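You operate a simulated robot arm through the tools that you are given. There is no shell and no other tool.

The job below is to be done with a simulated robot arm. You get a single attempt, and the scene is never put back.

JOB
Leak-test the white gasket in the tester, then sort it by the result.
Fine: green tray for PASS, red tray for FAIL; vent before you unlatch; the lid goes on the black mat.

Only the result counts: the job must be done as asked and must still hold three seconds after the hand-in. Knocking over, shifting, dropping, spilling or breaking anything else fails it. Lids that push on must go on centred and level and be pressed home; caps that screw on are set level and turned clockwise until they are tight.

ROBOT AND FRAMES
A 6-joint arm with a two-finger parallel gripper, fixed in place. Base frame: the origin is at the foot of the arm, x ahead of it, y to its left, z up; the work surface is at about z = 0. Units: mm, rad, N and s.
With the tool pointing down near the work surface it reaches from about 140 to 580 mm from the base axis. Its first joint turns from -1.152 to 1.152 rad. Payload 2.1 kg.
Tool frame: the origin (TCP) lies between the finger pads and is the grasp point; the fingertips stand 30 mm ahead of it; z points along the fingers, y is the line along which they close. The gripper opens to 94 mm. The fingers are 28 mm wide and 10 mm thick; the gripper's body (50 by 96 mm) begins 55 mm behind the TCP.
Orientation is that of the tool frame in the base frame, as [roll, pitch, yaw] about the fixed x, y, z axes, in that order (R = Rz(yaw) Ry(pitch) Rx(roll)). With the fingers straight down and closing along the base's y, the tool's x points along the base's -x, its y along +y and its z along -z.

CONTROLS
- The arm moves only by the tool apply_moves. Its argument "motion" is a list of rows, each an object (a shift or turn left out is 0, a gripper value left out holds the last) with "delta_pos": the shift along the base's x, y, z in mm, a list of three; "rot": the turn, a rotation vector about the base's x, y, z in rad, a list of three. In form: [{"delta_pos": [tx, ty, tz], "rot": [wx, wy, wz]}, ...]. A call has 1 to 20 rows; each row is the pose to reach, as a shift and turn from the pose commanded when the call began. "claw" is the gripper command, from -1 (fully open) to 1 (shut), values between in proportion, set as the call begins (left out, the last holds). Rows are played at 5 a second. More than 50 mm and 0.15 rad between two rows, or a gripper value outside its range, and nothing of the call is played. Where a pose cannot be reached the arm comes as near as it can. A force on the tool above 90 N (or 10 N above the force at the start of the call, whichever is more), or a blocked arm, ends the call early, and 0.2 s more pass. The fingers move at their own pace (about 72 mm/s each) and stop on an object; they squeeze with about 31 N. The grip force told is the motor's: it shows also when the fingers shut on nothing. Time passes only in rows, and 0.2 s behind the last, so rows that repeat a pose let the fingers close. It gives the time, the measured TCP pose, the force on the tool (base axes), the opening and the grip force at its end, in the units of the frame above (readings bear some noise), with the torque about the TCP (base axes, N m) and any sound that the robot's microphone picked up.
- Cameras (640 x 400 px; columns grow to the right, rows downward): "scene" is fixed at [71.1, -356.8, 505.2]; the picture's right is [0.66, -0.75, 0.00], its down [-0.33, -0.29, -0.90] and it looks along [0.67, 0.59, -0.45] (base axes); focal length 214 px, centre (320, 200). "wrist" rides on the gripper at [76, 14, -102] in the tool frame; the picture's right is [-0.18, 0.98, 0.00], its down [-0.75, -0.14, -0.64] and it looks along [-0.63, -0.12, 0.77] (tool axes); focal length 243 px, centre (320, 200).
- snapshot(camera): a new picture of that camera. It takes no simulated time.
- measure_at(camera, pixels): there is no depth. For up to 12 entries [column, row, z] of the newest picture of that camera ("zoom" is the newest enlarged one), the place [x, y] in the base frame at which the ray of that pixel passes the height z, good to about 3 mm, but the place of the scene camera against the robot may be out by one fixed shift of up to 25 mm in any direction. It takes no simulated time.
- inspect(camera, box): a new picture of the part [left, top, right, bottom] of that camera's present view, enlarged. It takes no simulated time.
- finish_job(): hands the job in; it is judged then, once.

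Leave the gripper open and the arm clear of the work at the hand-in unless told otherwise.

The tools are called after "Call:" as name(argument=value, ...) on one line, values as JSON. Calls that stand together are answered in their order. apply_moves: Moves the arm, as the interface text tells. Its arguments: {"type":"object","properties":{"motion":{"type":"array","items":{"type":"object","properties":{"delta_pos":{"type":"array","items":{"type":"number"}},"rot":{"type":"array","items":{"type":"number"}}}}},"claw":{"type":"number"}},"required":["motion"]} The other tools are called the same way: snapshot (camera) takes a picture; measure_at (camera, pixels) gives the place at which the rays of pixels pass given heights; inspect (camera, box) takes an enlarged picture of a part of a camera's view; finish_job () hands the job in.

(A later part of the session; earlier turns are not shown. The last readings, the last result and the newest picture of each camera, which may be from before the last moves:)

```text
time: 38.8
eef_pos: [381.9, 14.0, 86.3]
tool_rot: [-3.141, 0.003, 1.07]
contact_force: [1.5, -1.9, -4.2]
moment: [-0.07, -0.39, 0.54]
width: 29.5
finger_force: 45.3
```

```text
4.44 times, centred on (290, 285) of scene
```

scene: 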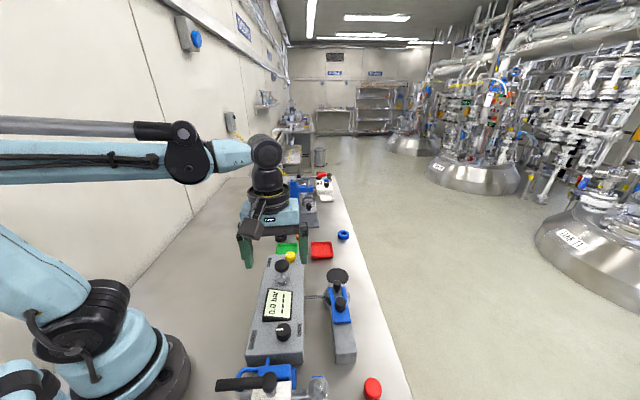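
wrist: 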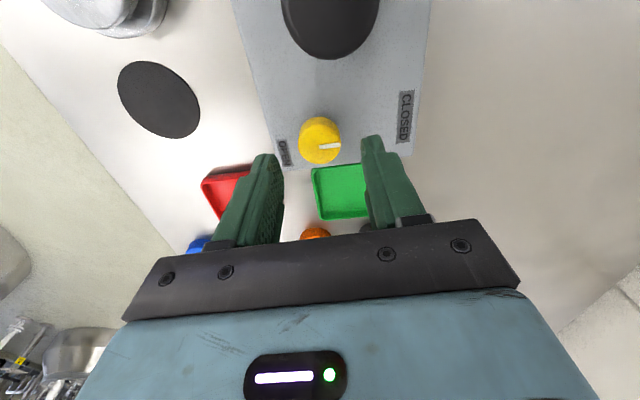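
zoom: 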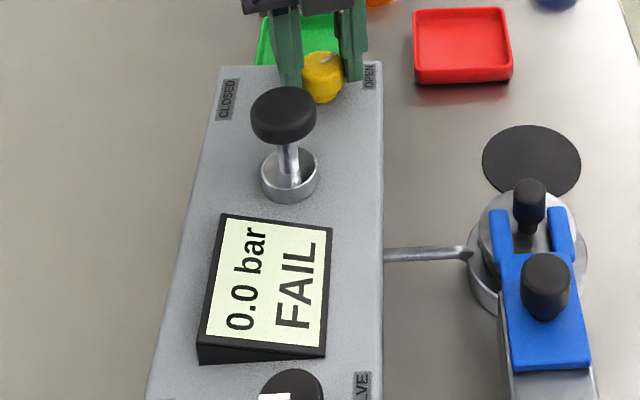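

Torque 0.54: the end stop at OPEN is reached, pressure 0.0. Release, rise 100 mm, then go to view the clamp from the far side with fingers closing across the clamp axis.

Call:
apply_moves(motion=[{"delta_pos": [0, 0, 0]}, {"delta_pos": [0, 0, 0]}, {"delta_pos": [0, 0, 25]}, {"delta_pos": [0, 0, 60]}, {"delta_pos": [0, 0, 100]}, {"delta_pos": [12, -35, 100], "rot": [0, 0, -0.09]}, {"delta_pos": [24, -70, 100], "rot": [0, 0, -0.18]}, {"delta_pos": [36, -100, 100], "rot": [0, 0, -0.27]}, {"delta_pos": [48, -131, 100], "rot": [0, 0, -0.27]}, {"delta_pos": [48, -131, 100], "rot": [0, 0, -0.27]}], claw=-0.06)

Call:
snapshot(camera="wrist")

Call:
inspect(camera="scene", box=[240, 220, 380, 360])

```text
time: 41.0
eef_pos: [430.6, -117.1, 186.6]
tool_rot: [3.14, 0.003, 0.802]
contact_force: [-0.4, 0.7, 0.3]
moment: [0.01, 0.02, 0.05]
width: 49.7
finger_force: 0.1
```

```text
taken
```

wrist: 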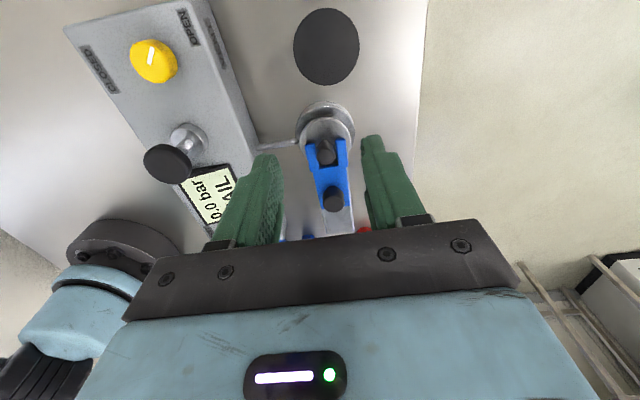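

```text
2.86 times, centred on (310, 290) of scene
```

zoom: 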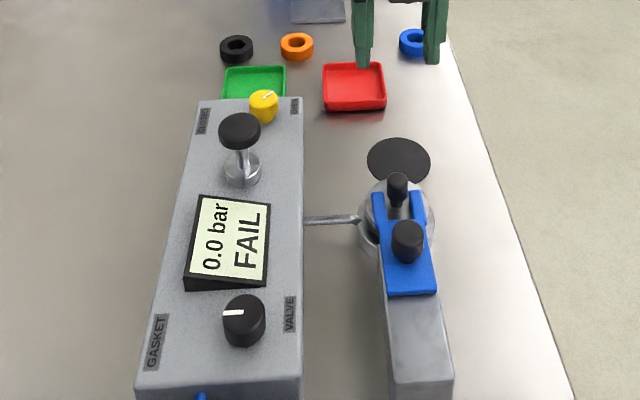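

Valve pointer is at OPEN, 0.0 bar. Now measure the latch and lid from this opposite view.

Call:
inspect(camera="wrist", box=[260, 90, 400, 240])

Call:
measure_at(camera="wrist", pixels=[[334, 206, 60], [334, 206, 80], [326, 158, 60], [326, 158, 80], [326, 48, 0], [326, 120, 40], [306, 144, 50], [347, 140, 50], [318, 212, 50], [350, 208, 50]])

```text
2.67 times, centred on (330, 165) of wrist
```

zoom: 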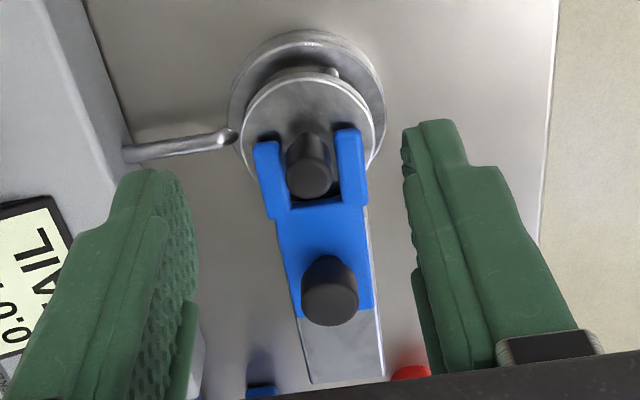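

```text
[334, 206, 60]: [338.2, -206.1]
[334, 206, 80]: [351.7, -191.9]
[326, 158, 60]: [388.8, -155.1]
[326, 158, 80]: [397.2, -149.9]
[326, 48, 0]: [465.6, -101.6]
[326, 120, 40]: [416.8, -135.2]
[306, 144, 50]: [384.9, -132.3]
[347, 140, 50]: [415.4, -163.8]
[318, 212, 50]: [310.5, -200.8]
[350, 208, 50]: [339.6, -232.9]
```

Triangulated: latch knob top at ≈(346,-197,71), lid knob top ≈(391,-152.5,66), clamp axis 45°, mat ≈(462,-103). Move above the latch knob and lower to TCP z≈115 to check.

Call:
apply_moves(motion=[{"delta_pos": [-20, -20, 0]}, {"delta_pos": [-45, -43, 0]}, {"delta_pos": [-70, -66, 0]}, {"delta_pos": [-83.5, -80, -10]}, {"delta_pos": [-83.5, -80, -40]}, {"delta_pos": [-83.5, -80, -70]}, {"delta_pos": [-83.5, -80, -70]}])

Call:
snapshot(camera="wrist")

Call:
inspect(camera="scene", box=[290, 240, 390, 370])

```text
time: 42.6
eef_pos: [345.2, -197.0, 117.3]
tool_rot: [-3.14, 0.003, 0.801]
contact_force: [-0.5, 0.0, 0.5]
moment: [-0.03, 0.01, 0.0]
width: 49.7
finger_force: 0.0
```

```text
taken
```

wrist: 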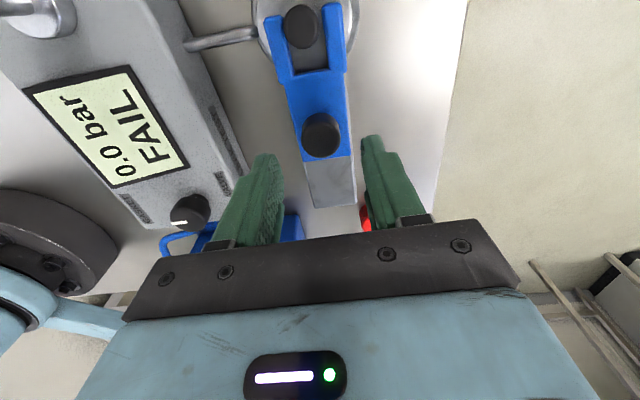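

```text
3.08 times, centred on (340, 305) of scene
```

zoom: 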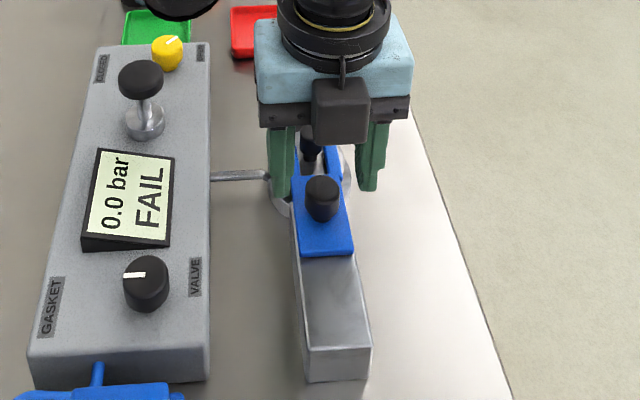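

Check the latch knob position from here.

Call:
measure_at(camera="wrist", pixels=[[321, 140, 70], [321, 140, 75], [318, 147, 87], [302, 30, 65], [302, 24, 65], [293, 159, 45], [353, 155, 45], [293, 159, 55]])

```text
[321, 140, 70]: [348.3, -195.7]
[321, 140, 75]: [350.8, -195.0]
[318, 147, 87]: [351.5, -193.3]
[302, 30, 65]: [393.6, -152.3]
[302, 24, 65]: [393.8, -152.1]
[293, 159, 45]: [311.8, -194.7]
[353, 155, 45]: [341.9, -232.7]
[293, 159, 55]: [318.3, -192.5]
```

Knob at ≈(348,-195.5). Nudge by (+2,+1.5), lower to TCP z≈88 and grip.

Call:
apply_moves(motion=[{"delta_pos": [2, 1.5, -10]}, {"delta_pos": [2, 1.5, -20]}, {"delta_pos": [2, 1.5, -29]}, {"delta_pos": [2, 1.5, -29]}])

Call:
apply_moves(motion=[{"delta_pos": [0, 0, 0]}, {"delta_pos": [0, 0, 0]}, {"delta_pos": [0, 0, 0]}], claw=1)

Call:
inspect(camera="wrist", box=[240, 0, 440, 240])

Call:
inspect(camera="scene", box=[290, 240, 390, 370])

```text
time: 43.6
eef_pos: [347.9, -196.3, 87.6]
tool_rot: [-3.141, 0.002, 0.8]
contact_force: [0.1, -0.9, 0.1]
moment: [0.0, 0.0, 0.01]
width: 49.9
finger_force: 0.0
```

```text
time: 44.4
eef_pos: [348.1, -196.0, 86.4]
tool_rot: [3.139, 0.002, 0.8]
contact_force: [13.9, -12.8, -10.0]
moment: [0.08, -0.01, -0.04]
width: 24.9
finger_force: 45.5
```

```text
1.67 times, centred on (340, 120) of wrist
```

zoom: 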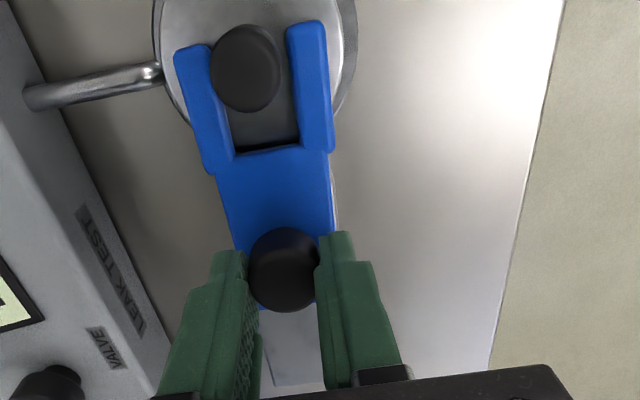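

```text
3.08 times, centred on (340, 305) of scene
```

zoom: 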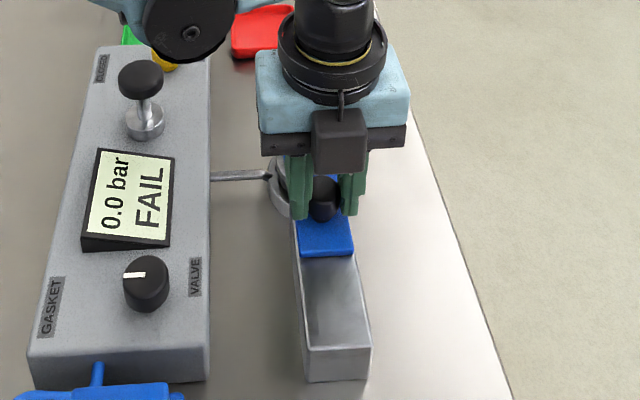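

Gripped (24.9 mm). Slide along −u (−0.707,−0.707) slowly, first 12 mm, and read the force.

Call:
apply_moves(motion=[{"delta_pos": [-2, -3, 0]}, {"delta_pos": [-4.5, -5.5, 0]}, {"delta_pos": [-8, -9, 0]}, {"delta_pos": [-8, -9, 0]}])

Call:
inspect(camera="wrist", box=[240, 0, 440, 240])

```text
time: 45.4
eef_pos: [338.2, -205.9, 87.8]
tool_rot: [-3.14, 0.002, 0.8]
contact_force: [3.2, -2.3, -17.9]
moment: [-0.19, -0.64, 0.09]
width: 24.8
finger_force: 44.8
```

```text
1.67 times, centred on (340, 120) of wrist
```

zoom: 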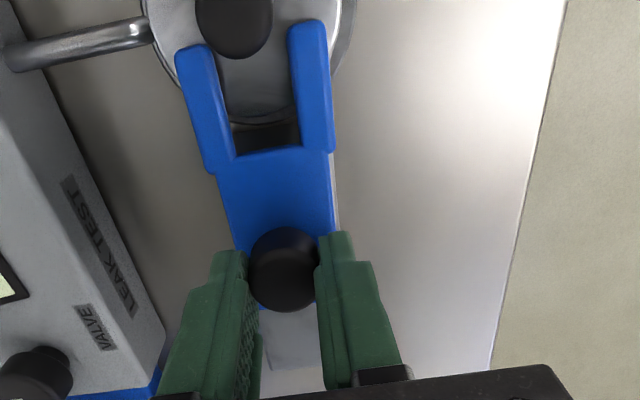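

The latch slides freely. Continue another ~40 mm back.

Call:
apply_moves(motion=[{"delta_pos": [-3.5, -3.5, 0]}, {"delta_pos": [-7, -7, 0]}, {"delta_pos": [-11, -11, 0]}, {"delta_pos": [-14, -14, 0]}, {"delta_pos": [-18, -18, 0]}, {"delta_pos": [-18, -18, 0]}])

Call:
inspect(camera="wrist", box=[240, 0, 440, 240])

Call:
inspect(camera="scene", box=[290, 240, 390, 370])

```text
time: 46.8
eef_pos: [321.7, -222.0, 88.4]
tool_rot: [-3.14, 0.004, 0.801]
contact_force: [1.8, -2.6, -40.0]
moment: [-0.37, -0.31, 0.0]
width: 24.9
finger_force: 44.8
```

```text
1.67 times, centred on (340, 120) of wrist
```

zoom: 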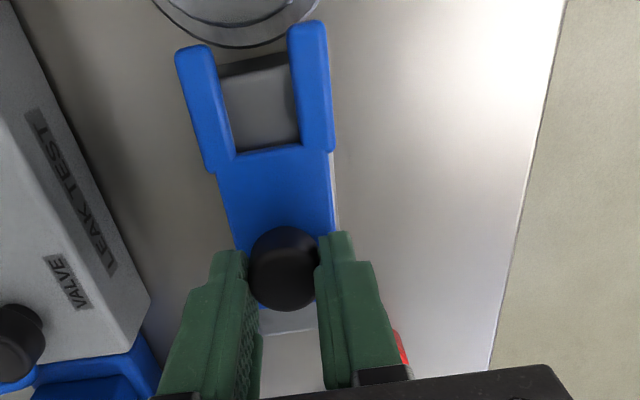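

```text
3.08 times, centred on (340, 305) of scene
```

zoom: 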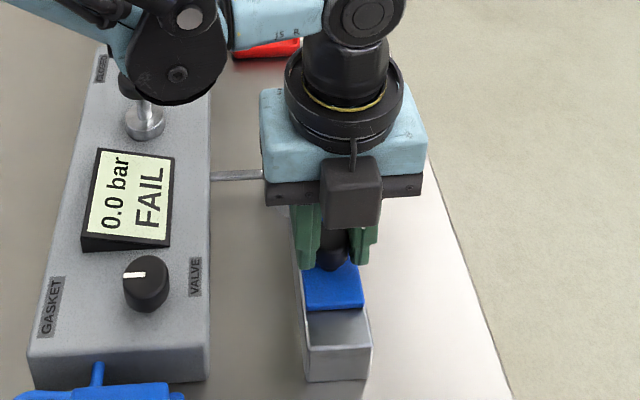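

The prongs are just about off the lid. Slide ~10 mm more for clearance, easing z by 1 mm to relieve the vertical force.

Call:
apply_moves(motion=[{"delta_pos": [0, 0, -1]}, {"delta_pos": [-3.5, -3.5, -1]}, {"delta_pos": [-7, -7, -1]}, {"delta_pos": [-7, -7, -1]}])

Call:
inspect(camera="wrist", box=[240, 0, 440, 240])

```text
time: 47.8
eef_pos: [315.7, -229.0, 88.3]
tool_rot: [-3.14, -0.003, 0.803]
contact_force: [2.5, 19.6, 38.4]
moment: [0.32, -0.44, 0.02]
width: 25.2
finger_force: 45.4
```

```text
1.67 times, centred on (340, 120) of wrist
```

zoom: 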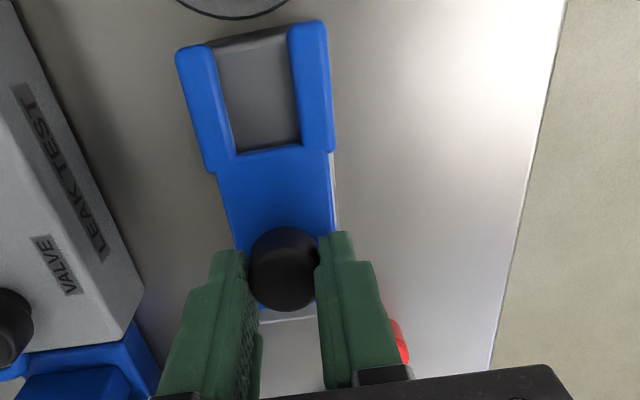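

The latch is fully clear of the lid. Release, rise, and go back to the far-side viewpoint to look at the lid.

Call:
apply_moves(motion=[{"delta_pos": [0, 0, 0]}, {"delta_pos": [0, 0, 0]}, {"delta_pos": [0, 0, 30]}, {"delta_pos": [0, 0, 70]}, {"delta_pos": [0, 0, 100]}, {"delta_pos": [25, 25, 100]}, {"delta_pos": [55, 50, 100]}, {"delta_pos": [85, 80, 100]}, {"delta_pos": [105, 100, 100]}, {"delta_pos": [105, 100, 100]}], claw=-0.06)

Call:
snapshot(camera="wrist")

Call:
inspect(camera="wrist", box=[260, 60, 400, 220])

Call:
inspect(camera="scene", box=[290, 240, 390, 370])

```text
time: 50.0
eef_pos: [419.5, -130.0, 186.0]
tool_rot: [-3.141, 0.002, 0.803]
contact_force: [0.1, 0.4, 0.1]
moment: [0.03, 0.0, 0.03]
width: 49.9
finger_force: 0.0
```

```text
taken
```

wrist: 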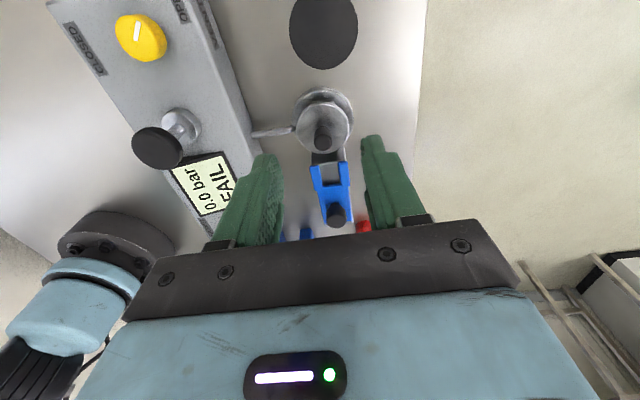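

```text
2.50 times, centred on (330, 140) of wrist
```

zoom: 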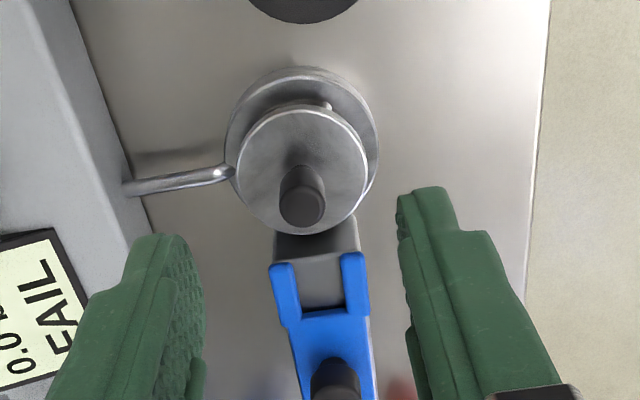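

```text
3.08 times, centred on (340, 305) of scene
```

zoom: 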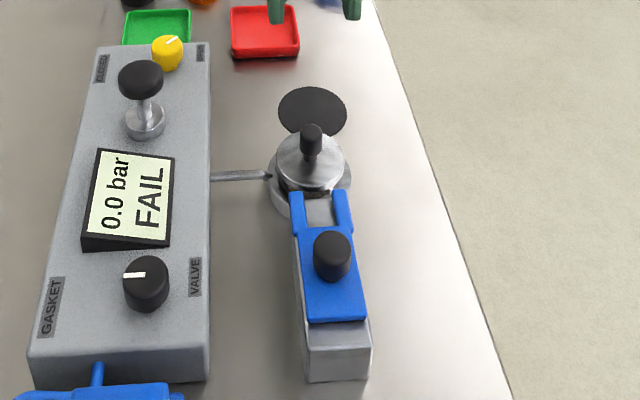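

The lid is free: a disc with a small black knob. Measure knob top and lid rim.

Call:
measure_at(camera="zoom", pixels=[[302, 206, 60], [302, 206, 65], [302, 206, 70], [238, 170, 42], [368, 168, 42], [302, 235, 42], [300, 107, 42], [300, 168, 45], [302, 66, 0], [225, 130, 0], [378, 130, 0], [303, 10, 0]])

Call:
measure_at(camera="scene", pixels=[[341, 275, 0], [341, 287, 60], [341, 287, 70], [262, 270, 90], [265, 257, 5]])

```text
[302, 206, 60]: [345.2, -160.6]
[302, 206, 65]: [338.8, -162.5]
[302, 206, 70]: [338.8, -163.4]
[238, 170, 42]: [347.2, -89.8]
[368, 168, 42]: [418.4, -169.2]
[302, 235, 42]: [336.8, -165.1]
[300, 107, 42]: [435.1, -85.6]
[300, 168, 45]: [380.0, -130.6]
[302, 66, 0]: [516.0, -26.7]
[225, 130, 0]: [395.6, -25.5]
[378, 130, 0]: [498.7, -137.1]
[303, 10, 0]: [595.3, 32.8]
```

```text
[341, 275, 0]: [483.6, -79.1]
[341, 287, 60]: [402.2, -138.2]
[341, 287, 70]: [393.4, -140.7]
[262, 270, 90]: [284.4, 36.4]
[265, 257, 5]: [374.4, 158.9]
```

Those zoom values applied to the scene zoom (newest), so they are invalid. Redo with full wrist pixels.

Call:
measure_at(camera="wrist", pixels=[[322.8, 142.4, 60], [322.8, 142.4, 65], [322.8, 142.4, 70], [297.2, 128, 42], [349.2, 127.2, 42], [322.8, 154, 42], [322, 102.8, 42], [292, 112, 0], [353.2, 112, 0], [322, 86.4, 0], [323, 32, 0]])

```text
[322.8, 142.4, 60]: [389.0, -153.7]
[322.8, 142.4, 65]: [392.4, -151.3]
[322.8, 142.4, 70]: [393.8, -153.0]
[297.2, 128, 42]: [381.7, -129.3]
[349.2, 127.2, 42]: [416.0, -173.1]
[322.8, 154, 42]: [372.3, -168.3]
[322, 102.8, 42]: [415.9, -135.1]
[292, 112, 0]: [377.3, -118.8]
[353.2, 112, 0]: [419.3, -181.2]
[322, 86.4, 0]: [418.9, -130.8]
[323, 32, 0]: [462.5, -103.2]
```

Lid centre ≈ (394,-152), lid top z≈42, knob top ≈68. Mat (462.5,-103). Move over the lid knob and lower to TCP z≈112 for a check.

Call:
apply_moves(motion=[{"delta_pos": [-13, -11, 0]}, {"delta_pos": [-26.5, -22.5, 0]}, {"delta_pos": [-26.5, -22.5, -30]}, {"delta_pos": [-26.5, -22.5, -60]}, {"delta_pos": [-26.5, -22.5, -75]}, {"delta_pos": [-26.5, -22.5, -75]}])

Call:
snapshot(camera="wrist")

Call:
measure_at(camera="wrist", pixels=[[318, 147, 82]])

```text
time: 51.4
eef_pos: [394.7, -149.6, 112.4]
tool_rot: [-3.141, 0.004, 0.801]
contact_force: [-0.2, -0.2, 0.0]
moment: [0.01, 0.0, -0.01]
width: 49.9
finger_force: 0.1
```

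```text
taken
```

wrist: 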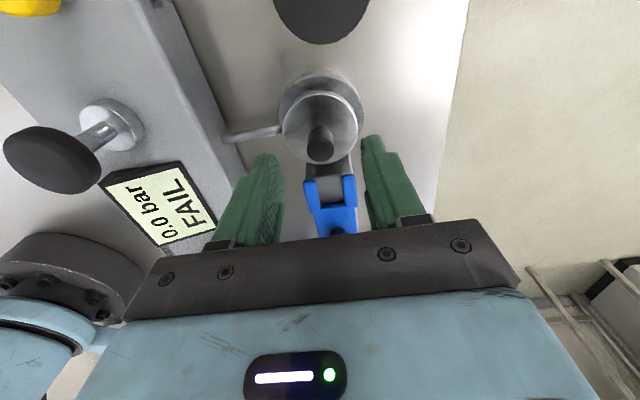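

```text
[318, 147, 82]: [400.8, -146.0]
```

Measure the lid knob top in this picture.

Call:
inspect(camera="wrist", box=[260, 60, 380, 200])

Call:
measure_at(camera="wrist", pixels=[[320, 149, 68], [320, 149, 65], [320, 149, 70], [283, 122, 42], [363, 118, 42], [322, 92, 42]])

```text
2.86 times, centred on (320, 130) of wrist
```

zoom: 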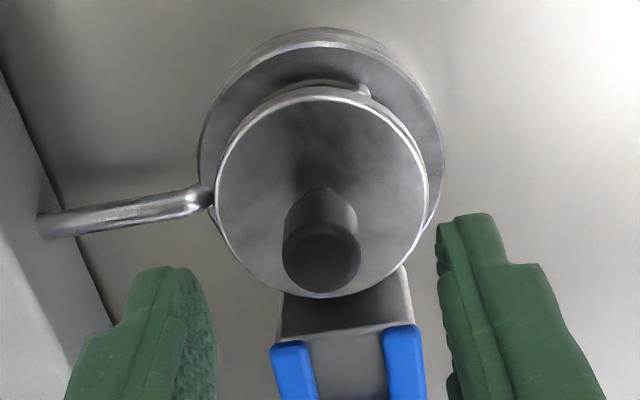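

```text
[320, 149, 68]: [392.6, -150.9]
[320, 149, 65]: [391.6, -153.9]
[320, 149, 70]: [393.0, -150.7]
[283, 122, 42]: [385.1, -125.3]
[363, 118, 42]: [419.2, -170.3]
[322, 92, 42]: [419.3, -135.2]
```

Knob is centred at ≈(393,-151.5), aligned. Lower to TCP z≈81 and grip the lid knob.

Call:
apply_moves(motion=[{"delta_pos": [0, 0, -10]}, {"delta_pos": [0, 0, -20]}, {"delta_pos": [0, 0, -27]}, {"delta_pos": [0, 0, -31]}, {"delta_pos": [0, 0, -31]}])

Call:
apply_moves(motion=[{"delta_pos": [0, 0, 0]}, {"delta_pos": [0, 0, 0]}, {"delta_pos": [0, 0, 0]}, {"delta_pos": [0, 0, 0]}], claw=1)

Call:
inspect(camera="wrist", box=[240, 60, 400, 200])

```text
time: 52.6
eef_pos: [393.0, -152.1, 79.9]
tool_rot: [3.142, 0.002, 0.802]
contact_force: [0.3, 1.1, 0.2]
moment: [0.04, -0.01, 0.04]
width: 49.7
finger_force: 0.1
```

```text
time: 53.6
eef_pos: [393.8, -151.1, 80.7]
tool_rot: [3.141, 0.003, 0.802]
contact_force: [0.4, 0.4, -0.8]
moment: [0.02, -0.04, 0.01]
width: 17.9
finger_force: 30.8
```

```text
2.86 times, centred on (320, 130) of wrist
```

zoom: 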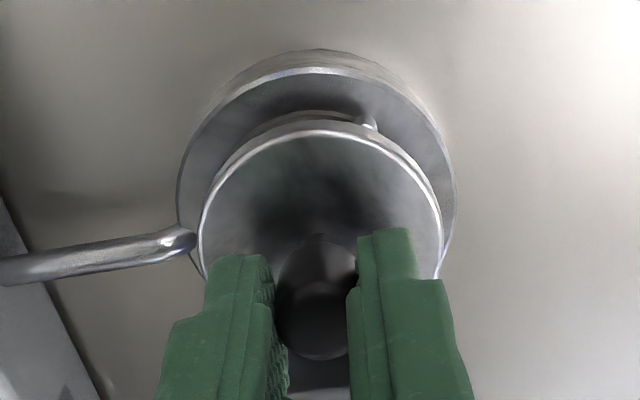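

Gripped (17.9 mm). Lift slowly.

Call:
apply_moves(motion=[{"delta_pos": [0, 0, 4]}, {"delta_pos": [0, 0, 10]}, {"delta_pos": [0, 0, 20]}, {"delta_pos": [0, 0, 35]}, {"delta_pos": [0, 0, 50]}, {"delta_pos": [0, 0, 50]}])

Call:
inspect(camera="scene", box=[290, 220, 390, 340])

Call:
snapshot(camera="wrist")

```text
time: 55.0
eef_pos: [393.9, -151.1, 130.9]
tool_rot: [-3.14, 0.004, 0.801]
contact_force: [0.3, 0.3, -2.0]
moment: [0.01, 0.0, 0.0]
width: 17.8
finger_force: 31.3
```

```text
3.33 times, centred on (340, 280) of scene
```

zoom: 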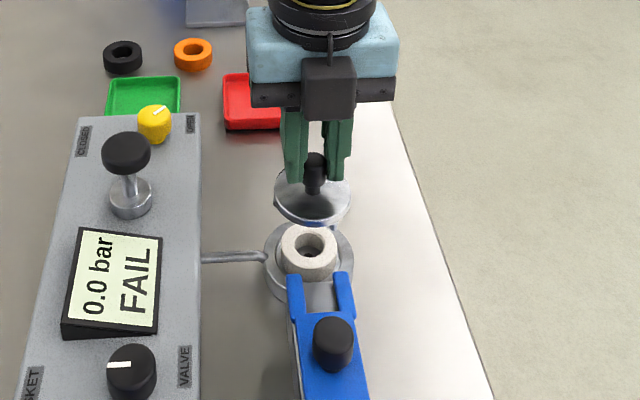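

```text
taken
```

wrist: 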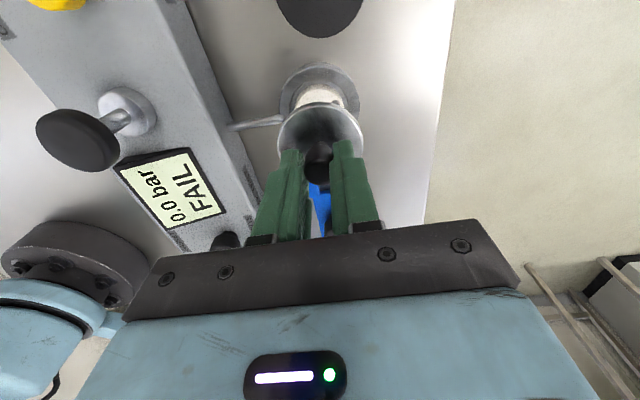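

The lid is up and the white gasket is visible on the chamber. Carry the lid over the mat and lower to TCP z≈60.

Call:
apply_moves(motion=[{"delta_pos": [17, 12, 0]}, {"delta_pos": [34, 24, 0]}, {"delta_pos": [52, 37, 0]}, {"delta_pos": [69, 49, 0]}, {"delta_pos": [69, 49, 0]}, {"delta_pos": [69, 49, -25]}, {"delta_pos": [69, 49, -50]}, {"delta_pos": [69, 49, -68]}, {"delta_pos": [69, 49, -68]}])

Call:
inspect(camera="scene", box=[290, 220, 390, 340])

Call:
snapshot(camera="wrist")

```text
time: 57.0
eef_pos: [460.9, -104.3, 62.7]
tool_rot: [3.141, 0.004, 0.803]
contact_force: [0.0, -0.1, -1.6]
moment: [0.02, -0.01, 0.0]
width: 17.8
finger_force: 30.9
```

```text
3.33 times, centred on (340, 280) of scene
```

zoom: 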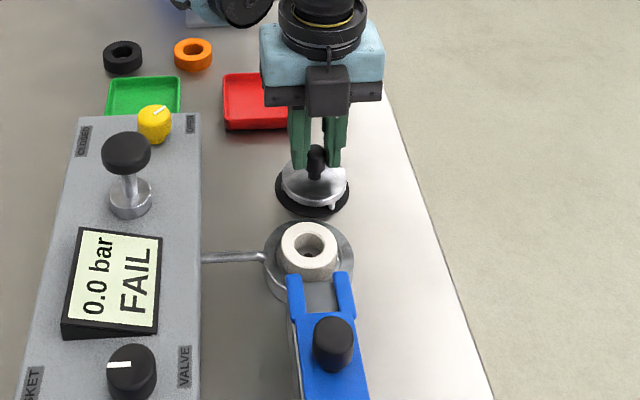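

```text
taken
```

wrist: 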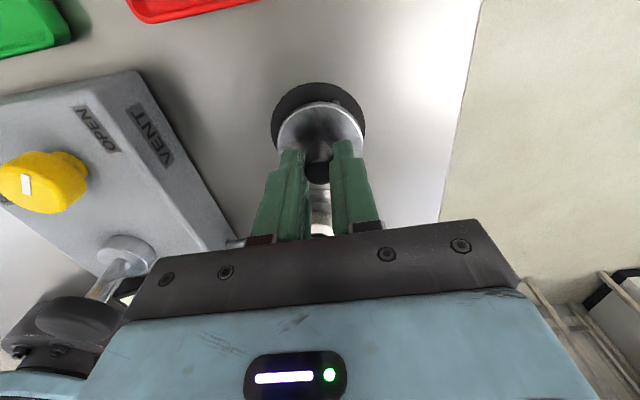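

Check the mat centre from its edges vs the TCP.

Call:
measure_at(camera="wrist", pixels=[[271, 122, 1], [367, 122, 1], [318, 82, 1], [318, 102, 25], [280, 133, 20], [364, 127, 20]])

Call:
inspect(camera="wrist", box=[240, 60, 400, 200])

```text
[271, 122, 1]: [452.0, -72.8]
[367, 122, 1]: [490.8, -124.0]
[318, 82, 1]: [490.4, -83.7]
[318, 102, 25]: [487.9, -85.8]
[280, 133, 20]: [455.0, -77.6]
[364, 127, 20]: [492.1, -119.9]
```

```text
2.86 times, centred on (320, 130) of wrist
```

zoom: 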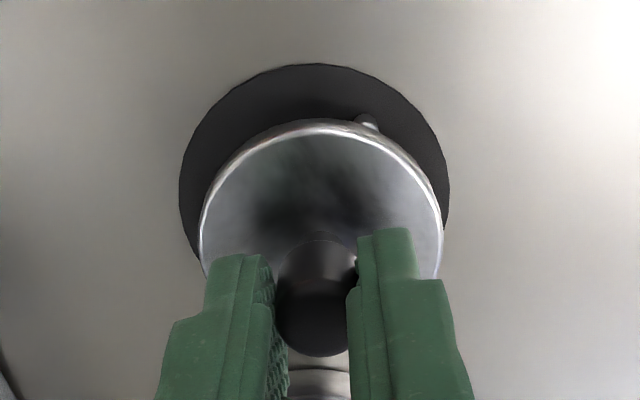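

Aligned within the mat. Lower slowly until contact.

Call:
apply_moves(motion=[{"delta_pos": [0, 0, -3]}, {"delta_pos": [0, 0, -6]}, {"delta_pos": [0, 0, -9]}, {"delta_pos": [0, 0, -11]}, {"delta_pos": [0, 0, -11]}])

Call:
inspect(camera="scene", box=[300, 240, 380, 310])

```text
time: 58.2
eef_pos: [462.0, -104.0, 51.7]
tool_rot: [3.14, 0.003, 0.801]
contact_force: [6.1, -10.3, 25.3]
moment: [-0.19, -0.01, 0.01]
width: 18.0
finger_force: 31.0
```

```text
5.71 times, centred on (340, 275) of scene
```

zoom: 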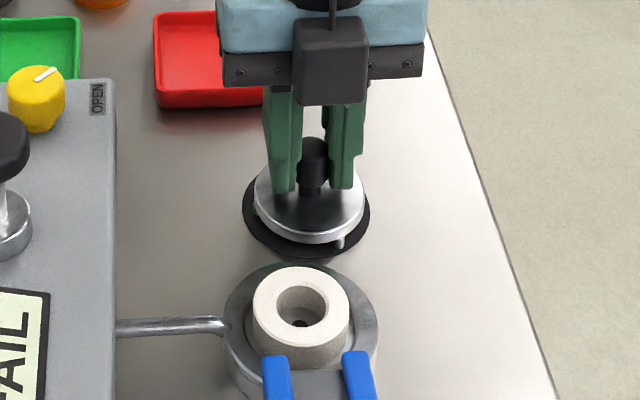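

Contact: 25 N; the lid stands on its little guide pins on the mat. Ease up ~1 mm and release.

Call:
apply_moves(motion=[{"delta_pos": [0, 0, 0.5]}, {"delta_pos": [0, 0, 0.8]}, {"delta_pos": [0, 0, 0.8]}])

Call:
apply_moves(motion=[{"delta_pos": [0, 0, 0]}, {"delta_pos": [0, 0, 0]}, {"delta_pos": [0, 0, 0]}], claw=0.2)

Call:
apply_moves(motion=[{"delta_pos": [0, 0, 20]}, {"delta_pos": [0, 0, 50]}, {"delta_pos": [0, 0, 90]}, {"delta_pos": [0, 0, 125]}, {"delta_pos": [0, 0, 125]}])

Call:
inspect(camera="scene", box=[300, 240, 380, 310])

Call:
snapshot(camera="wrist")

```text
time: 59.0
eef_pos: [462.8, -103.4, 52.4]
tool_rot: [-3.139, 0.002, 0.8]
contact_force: [-0.4, 0.6, -2.3]
moment: [0.0, -0.03, 0.0]
width: 18.1
finger_force: 30.7
```

```text
time: 59.8
eef_pos: [462.0, -104.3, 52.8]
tool_rot: [-3.141, 0.001, 0.801]
contact_force: [0.8, 0.5, -0.2]
moment: [0.02, -0.02, -0.06]
width: 37.3
finger_force: 0.1
```

```text
time: 61.0
eef_pos: [462.0, -104.6, 179.0]
tool_rot: [3.141, 0.003, 0.802]
contact_force: [-0.4, 0.1, 0.0]
moment: [-0.01, 0.02, 0.01]
width: 37.5
finger_force: 0.0
```

```text
5.71 times, centred on (340, 275) of scene
```

zoom: 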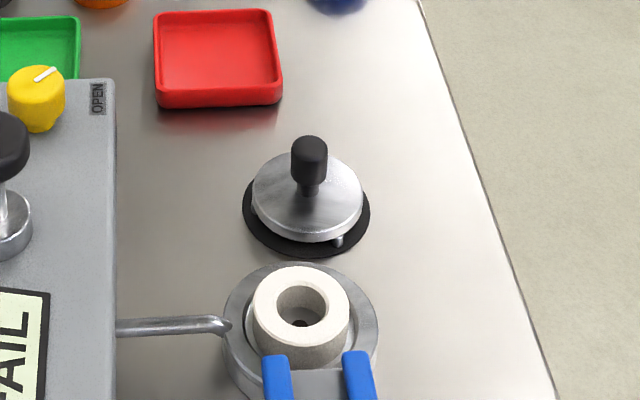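

```text
taken
```

wrist: 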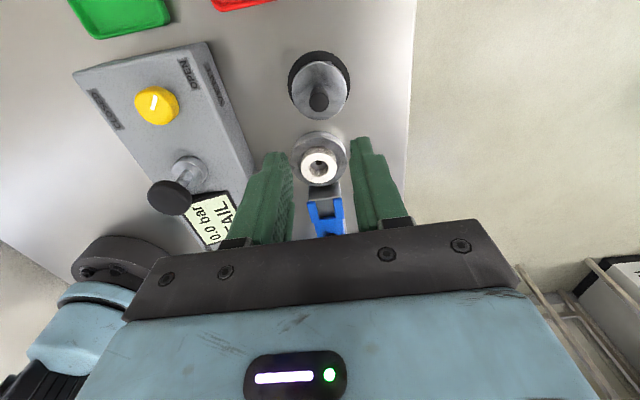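

The lid stands on the mat. Now the gasket: move a bit nearer for measuring its top and size.

Call:
apply_moves(motion=[{"delta_pos": [-20, -13, 0]}, {"delta_pos": [-40, -26, 0]}, {"delta_pos": [-52, -35, 0]}, {"delta_pos": [-52, -35, 0]}], claw=-1)

Call:
snapshot(camera="wrist")

Call:
inspect(camera="wrist", box=[260, 60, 380, 200])

```text
time: 62.0
eef_pos: [409.5, -139.4, 177.5]
tool_rot: [-3.141, 0.001, 0.801]
contact_force: [0.4, 0.0, -0.3]
moment: [-0.05, 0.01, -0.02]
width: 93.9
finger_force: 0.1
```

```text
taken
```

wrist: 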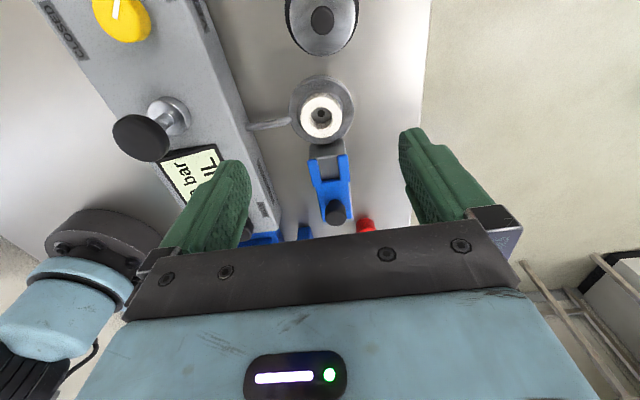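

```text
2.86 times, centred on (320, 130) of wrist
```

zoom: 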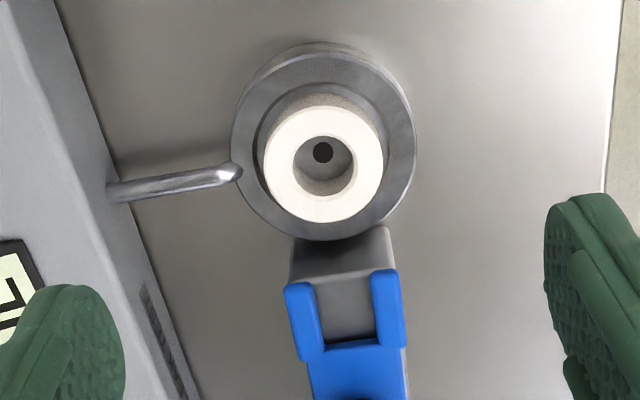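

Measure gasket top and flange edges.

Call:
measure_at(camera="wrist", pixels=[[321, 117.4, 30], [321, 117.4, 36], [321, 117.4, 42], [300.4, 117, 36], [342.4, 116, 36], [288.8, 109, 20], [365, 107, 20], [288.8, 109, 30], [365, 107, 30], [334, 142, 45], [323, 18, 10]])

Call:
inspect(camera="scene", box=[315, 275, 365, 325])

```text
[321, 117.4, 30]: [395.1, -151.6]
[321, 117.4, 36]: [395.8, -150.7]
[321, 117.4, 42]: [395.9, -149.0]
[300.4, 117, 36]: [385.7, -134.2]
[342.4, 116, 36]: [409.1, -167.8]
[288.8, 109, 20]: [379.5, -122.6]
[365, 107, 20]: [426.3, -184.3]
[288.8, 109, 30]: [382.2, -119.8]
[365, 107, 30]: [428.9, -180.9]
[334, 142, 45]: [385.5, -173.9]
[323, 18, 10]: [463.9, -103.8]
```

```text
8.00 times, centred on (340, 300) of scene
```

zoom: 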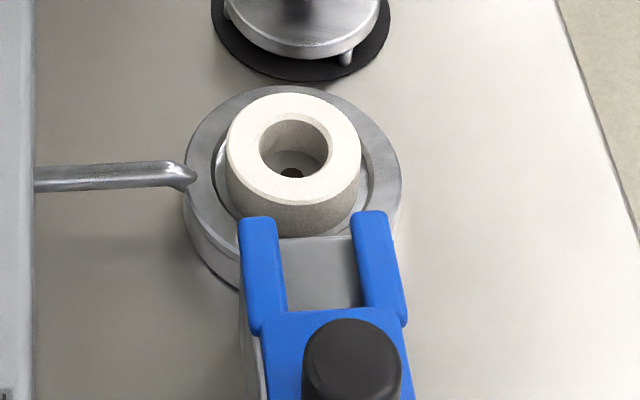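

Gasket OD ≈41 mm, centre ≈(395,-151.5). The air pipe comes in on one finger's side; check its height by triangulation at its end (290,119.5) and middle.

Call:
measure_at(camera="wrist", pixels=[[290.3, 119.5, 0], [290.3, 119.5, 15], [290.3, 119.5, 30], [248, 126, 0], [248, 126, 15], [248, 126, 30], [321, 78, 20], [321, 82, 25], [312.3, 160, 45], [342.7, 155, 45]])

```text
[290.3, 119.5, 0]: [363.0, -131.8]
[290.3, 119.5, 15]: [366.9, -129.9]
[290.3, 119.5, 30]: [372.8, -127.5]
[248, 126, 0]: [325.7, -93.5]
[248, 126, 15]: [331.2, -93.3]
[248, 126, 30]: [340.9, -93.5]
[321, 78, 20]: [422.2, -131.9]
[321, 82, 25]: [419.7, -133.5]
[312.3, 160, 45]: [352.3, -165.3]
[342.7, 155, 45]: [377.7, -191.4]
```

Pipe top is ≈20 mm, so tips at z≈28 clear it; prongs are 40 mm back. Set opening 60 mm, move over the gasket, go down to TCP z≈88 and check.

Call:
apply_moves(motion=[{"delta_pos": [-8, -6, 0]}, {"delta_pos": [-15, -12.7, 0]}, {"delta_pos": [-15, -12.7, -30]}, {"delta_pos": [-15, -12.7, -60]}, {"delta_pos": [-15, -12.7, -90]}, {"delta_pos": [-15, -12.7, -90]}], claw=-0.28)

Call:
inspect(camera="wrist", box=[220, 60, 420, 220])

Call:
inspect(camera="scene", box=[300, 255, 380, 325])

```text
time: 63.4
eef_pos: [395.0, -150.3, 88.1]
tool_rot: [3.142, 0.001, 0.802]
contact_force: [-0.7, 0.5, 0.4]
moment: [-0.01, 0.01, 0.0]
width: 60.3
finger_force: 0.0
```

```text
2.50 times, centred on (320, 140) of wrist
```

zoom: 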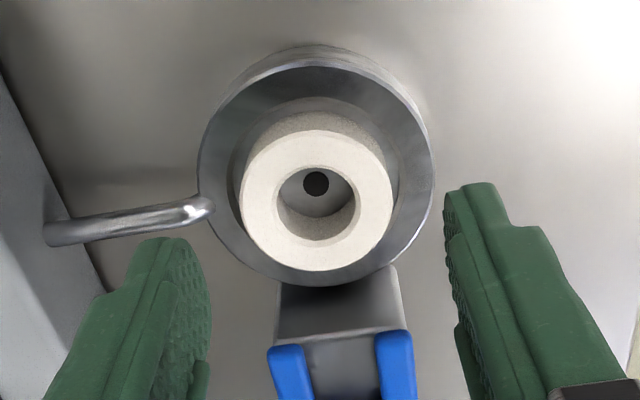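

```text
5.71 times, centred on (340, 290) of scene
```

zoom: 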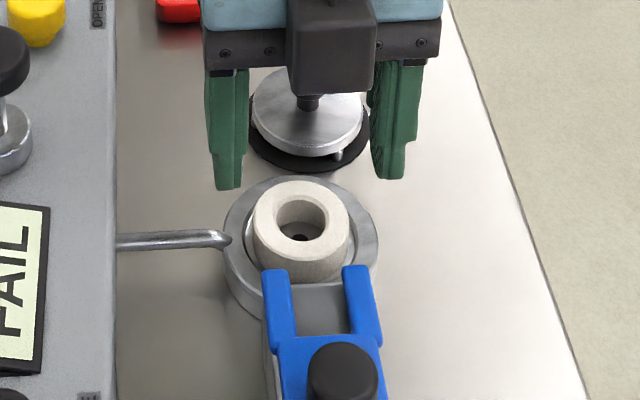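

Measure gasket centre here at z=36.

Call:
measure_at(camera="wrist", pixels=[[318.5, 140, 36], [318.5, 140, 40], [290, 140, 36], [348, 138, 36], [318, 147, 58]])

```text
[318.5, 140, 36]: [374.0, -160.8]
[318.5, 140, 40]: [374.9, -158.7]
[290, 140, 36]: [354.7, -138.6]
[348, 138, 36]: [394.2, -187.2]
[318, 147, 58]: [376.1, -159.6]
```

That used the older snapshot; take a fresh one and measure again.

Call:
snapshot(camera="wrist")

Call:
measure_at(camera="wrist", pixels=[[318.5, 140, 36], [318.5, 140, 40], [289, 140, 36], [348.5, 138, 36], [318, 147, 58]])

```text
taken
```

wrist: 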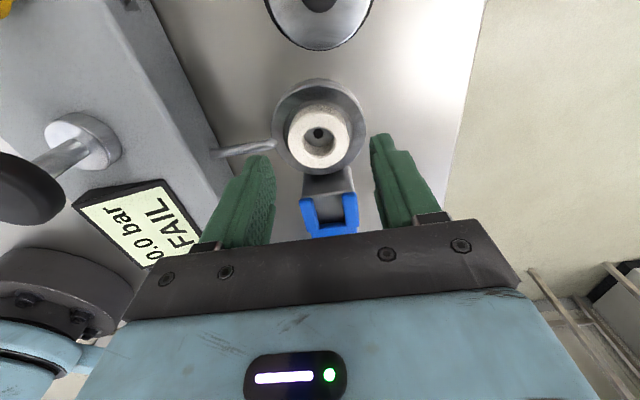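

```text
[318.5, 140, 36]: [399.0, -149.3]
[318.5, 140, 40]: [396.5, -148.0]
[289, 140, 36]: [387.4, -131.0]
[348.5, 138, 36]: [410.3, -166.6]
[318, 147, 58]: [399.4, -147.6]
```

Aligned within ~1 mm across the closing direction. Lower to TCP z≈58 (tips 28) and close on the gasket.

Call:
apply_moves(motion=[{"delta_pos": [1, 0.5, -10]}, {"delta_pos": [1, 0.5, -20]}, {"delta_pos": [1, 0.5, -26]}, {"delta_pos": [1, 0.5, -30]}, {"delta_pos": [1, 0.5, -30]}])

Call:
inspect(camera="wrist", box=[220, 60, 420, 220])

Call:
inspect(camera="scene", box=[300, 255, 380, 325])

```text
time: 64.6
eef_pos: [397.4, -150.1, 57.2]
tool_rot: [3.14, 0.003, 0.801]
contact_force: [-0.4, -0.6, -0.3]
moment: [0.01, -0.01, -0.03]
width: 60.2
finger_force: 0.1
```

```text
2.50 times, centred on (320, 140) of wrist
```

zoom: 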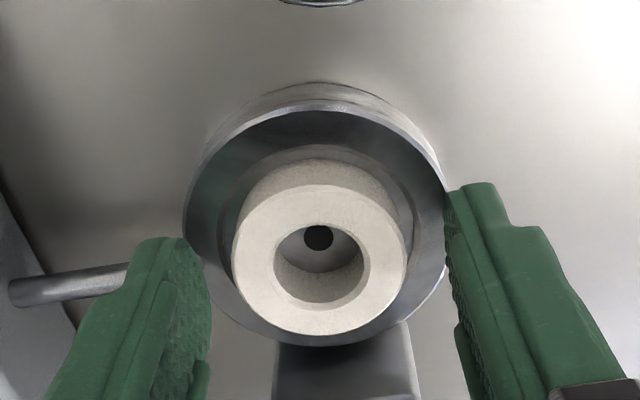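

```text
5.71 times, centred on (340, 290) of scene
```

zoom: 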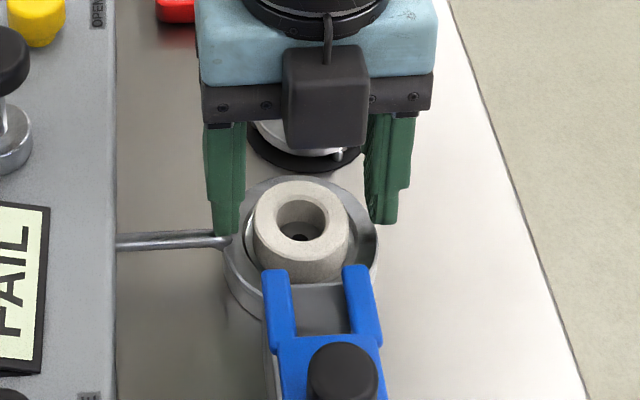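

Fingers straddle the gasket with no contact. Close.

Call:
apply_moves(motion=[{"delta_pos": [0, 0, 0]}, {"delta_pos": [0, 0, 0]}, {"delta_pos": [0, 0, 0]}], claw=1)

Call:
inspect(camera="wrist", box=[220, 60, 420, 220])

```text
time: 65.4
eef_pos: [397.0, -149.7, 55.1]
tool_rot: [3.141, 0.002, 0.801]
contact_force: [0.1, -0.3, -1.1]
moment: [-0.02, -0.01, -0.02]
width: 42.3
finger_force: 31.1
```

```text
2.50 times, centred on (320, 140) of wrist
```

zoom: 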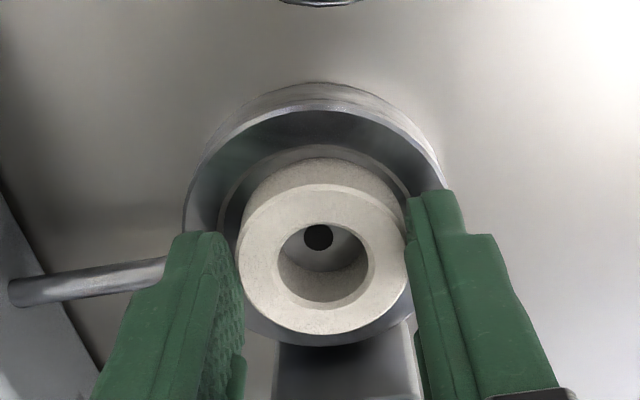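

Gripped at 42.3 mm. Lift it slowly, then check.

Call:
apply_moves(motion=[{"delta_pos": [0, 0, 5]}, {"delta_pos": [0, 0, 12]}, {"delta_pos": [0, 0, 30]}, {"delta_pos": [0, 0, 60]}, {"delta_pos": [0, 0, 90]}, {"delta_pos": [0, 0, 90]}])

Call:
snapshot(camera="wrist")

Call:
snapshot(camera="scene")

Call:
inspect(camera="scene", box=[270, 200, 390, 320])

```text
time: 66.8
eef_pos: [395.1, -150.1, 146.6]
tool_rot: [3.141, 0.001, 0.801]
contact_force: [0.2, -0.5, 0.1]
moment: [0.01, 0.03, 0.03]
width: 42.5
finger_force: 31.1
```

```text
taken
```

wrist: 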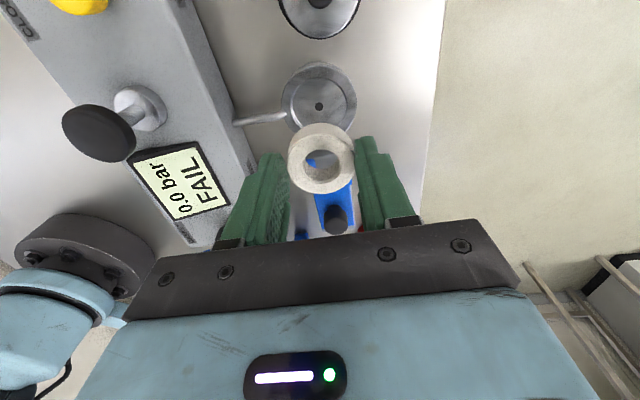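

```text
taken
```

scene: 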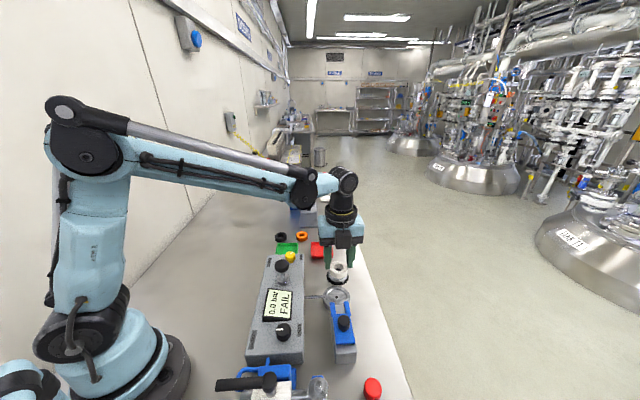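

```text
3.33 times, centred on (330, 260) of scene
```

zoom: 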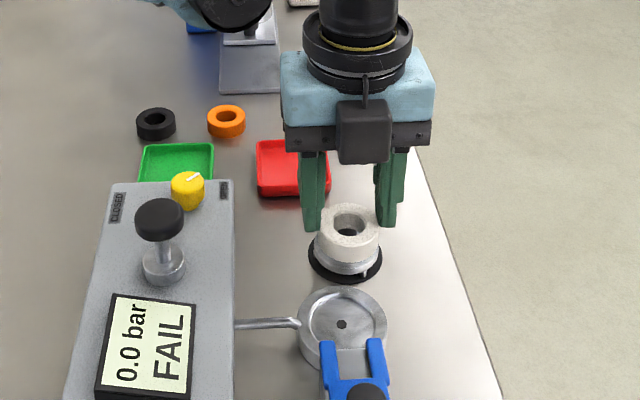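

Gasket is held, chamber empty. FAIL → red tray. Move toward the red tray at height for a measuring look.

Call:
apply_moves(motion=[{"delta_pos": [0, 0, 20]}, {"delta_pos": [20, 28, 30]}, {"delta_pos": [40, 55, 30]}, {"delta_pos": [60, 83, 30]}, {"delta_pos": [78, 108, 30]}, {"delta_pos": [92, 128, 30]}, {"delta_pos": [92, 128, 30]}])

Call:
snapshot(camera="wrist")

Call:
inspect(camera="scene", box=[270, 200, 390, 320])

```text
time: 68.4
eef_pos: [488.2, -21.8, 177.0]
tool_rot: [-3.141, 0.001, 0.802]
contact_force: [0.2, 0.1, 0.2]
moment: [0.02, -0.01, 0.03]
width: 42.7
finger_force: 30.8
```

```text
taken
```

wrist: 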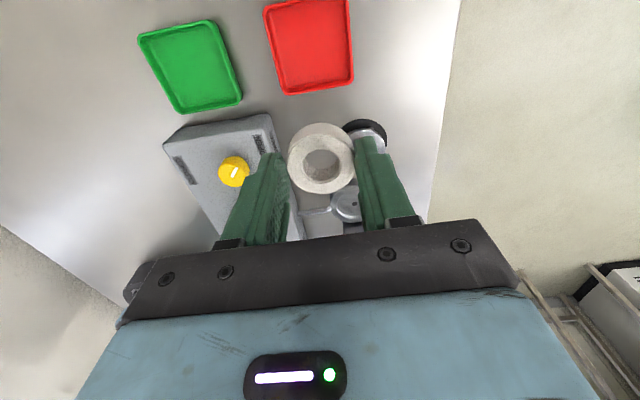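

```text
3.33 times, centred on (330, 260) of scene
```

zoom: 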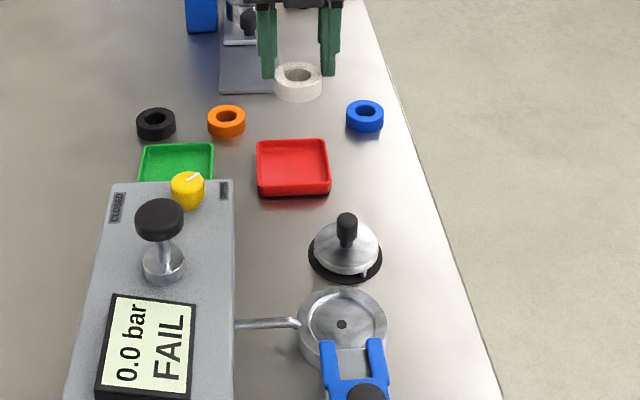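

Measure the red tray's corners (rim ≈ z 12, floor ≈ 3).

Call:
measure_at(camera="wrist", pixels=[[284, 95, 10], [353, 83, 10], [264, 5, 10], [347, 1, 10], [284, 90, 3], [350, 80, 3], [270, 10, 3], [310, 45, 3]])

Call:
inspect(camera="wrist", box=[240, 0, 380, 110])

```text
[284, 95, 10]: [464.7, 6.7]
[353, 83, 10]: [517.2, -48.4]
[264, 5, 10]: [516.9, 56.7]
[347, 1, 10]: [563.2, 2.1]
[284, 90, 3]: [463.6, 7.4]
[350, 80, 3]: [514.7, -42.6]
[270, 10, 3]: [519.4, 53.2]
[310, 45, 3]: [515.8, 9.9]
```

```text
3.64 times, centred on (310, 55) of wrist
```

zoom: 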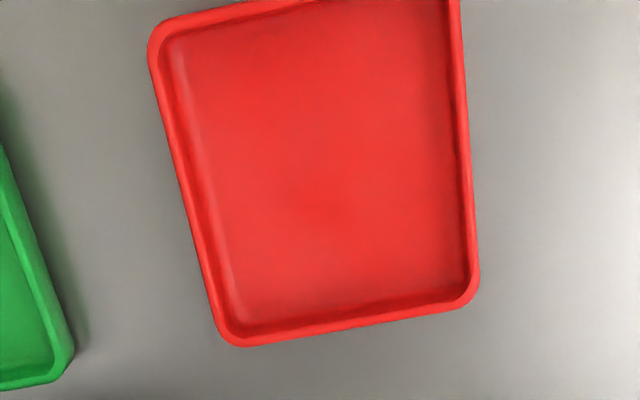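

Tray centre ≈(515.5,4.5), outer ≈75 mm. Zoom on the held gasket to see how deep it hangs below the tips.

Call:
inspect(camera="scene", box=[330, 200, 380, 240])

Call:
inspect(camera="wrist", box=[250, 100, 400, 210])

```text
10.00 times, centred on (355, 220) of scene
```

zoom: 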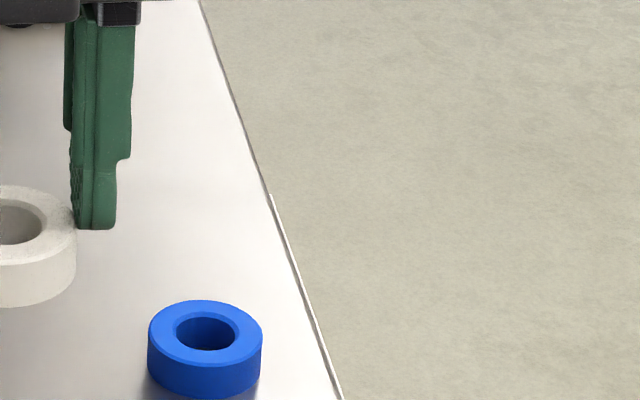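

```text
3.64 times, centred on (325, 155) of wrist
```

zoom: 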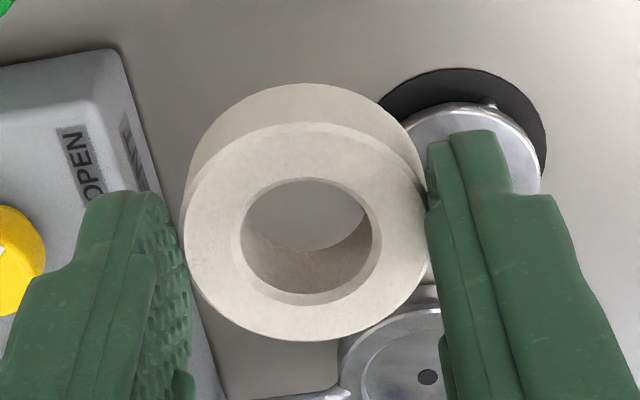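

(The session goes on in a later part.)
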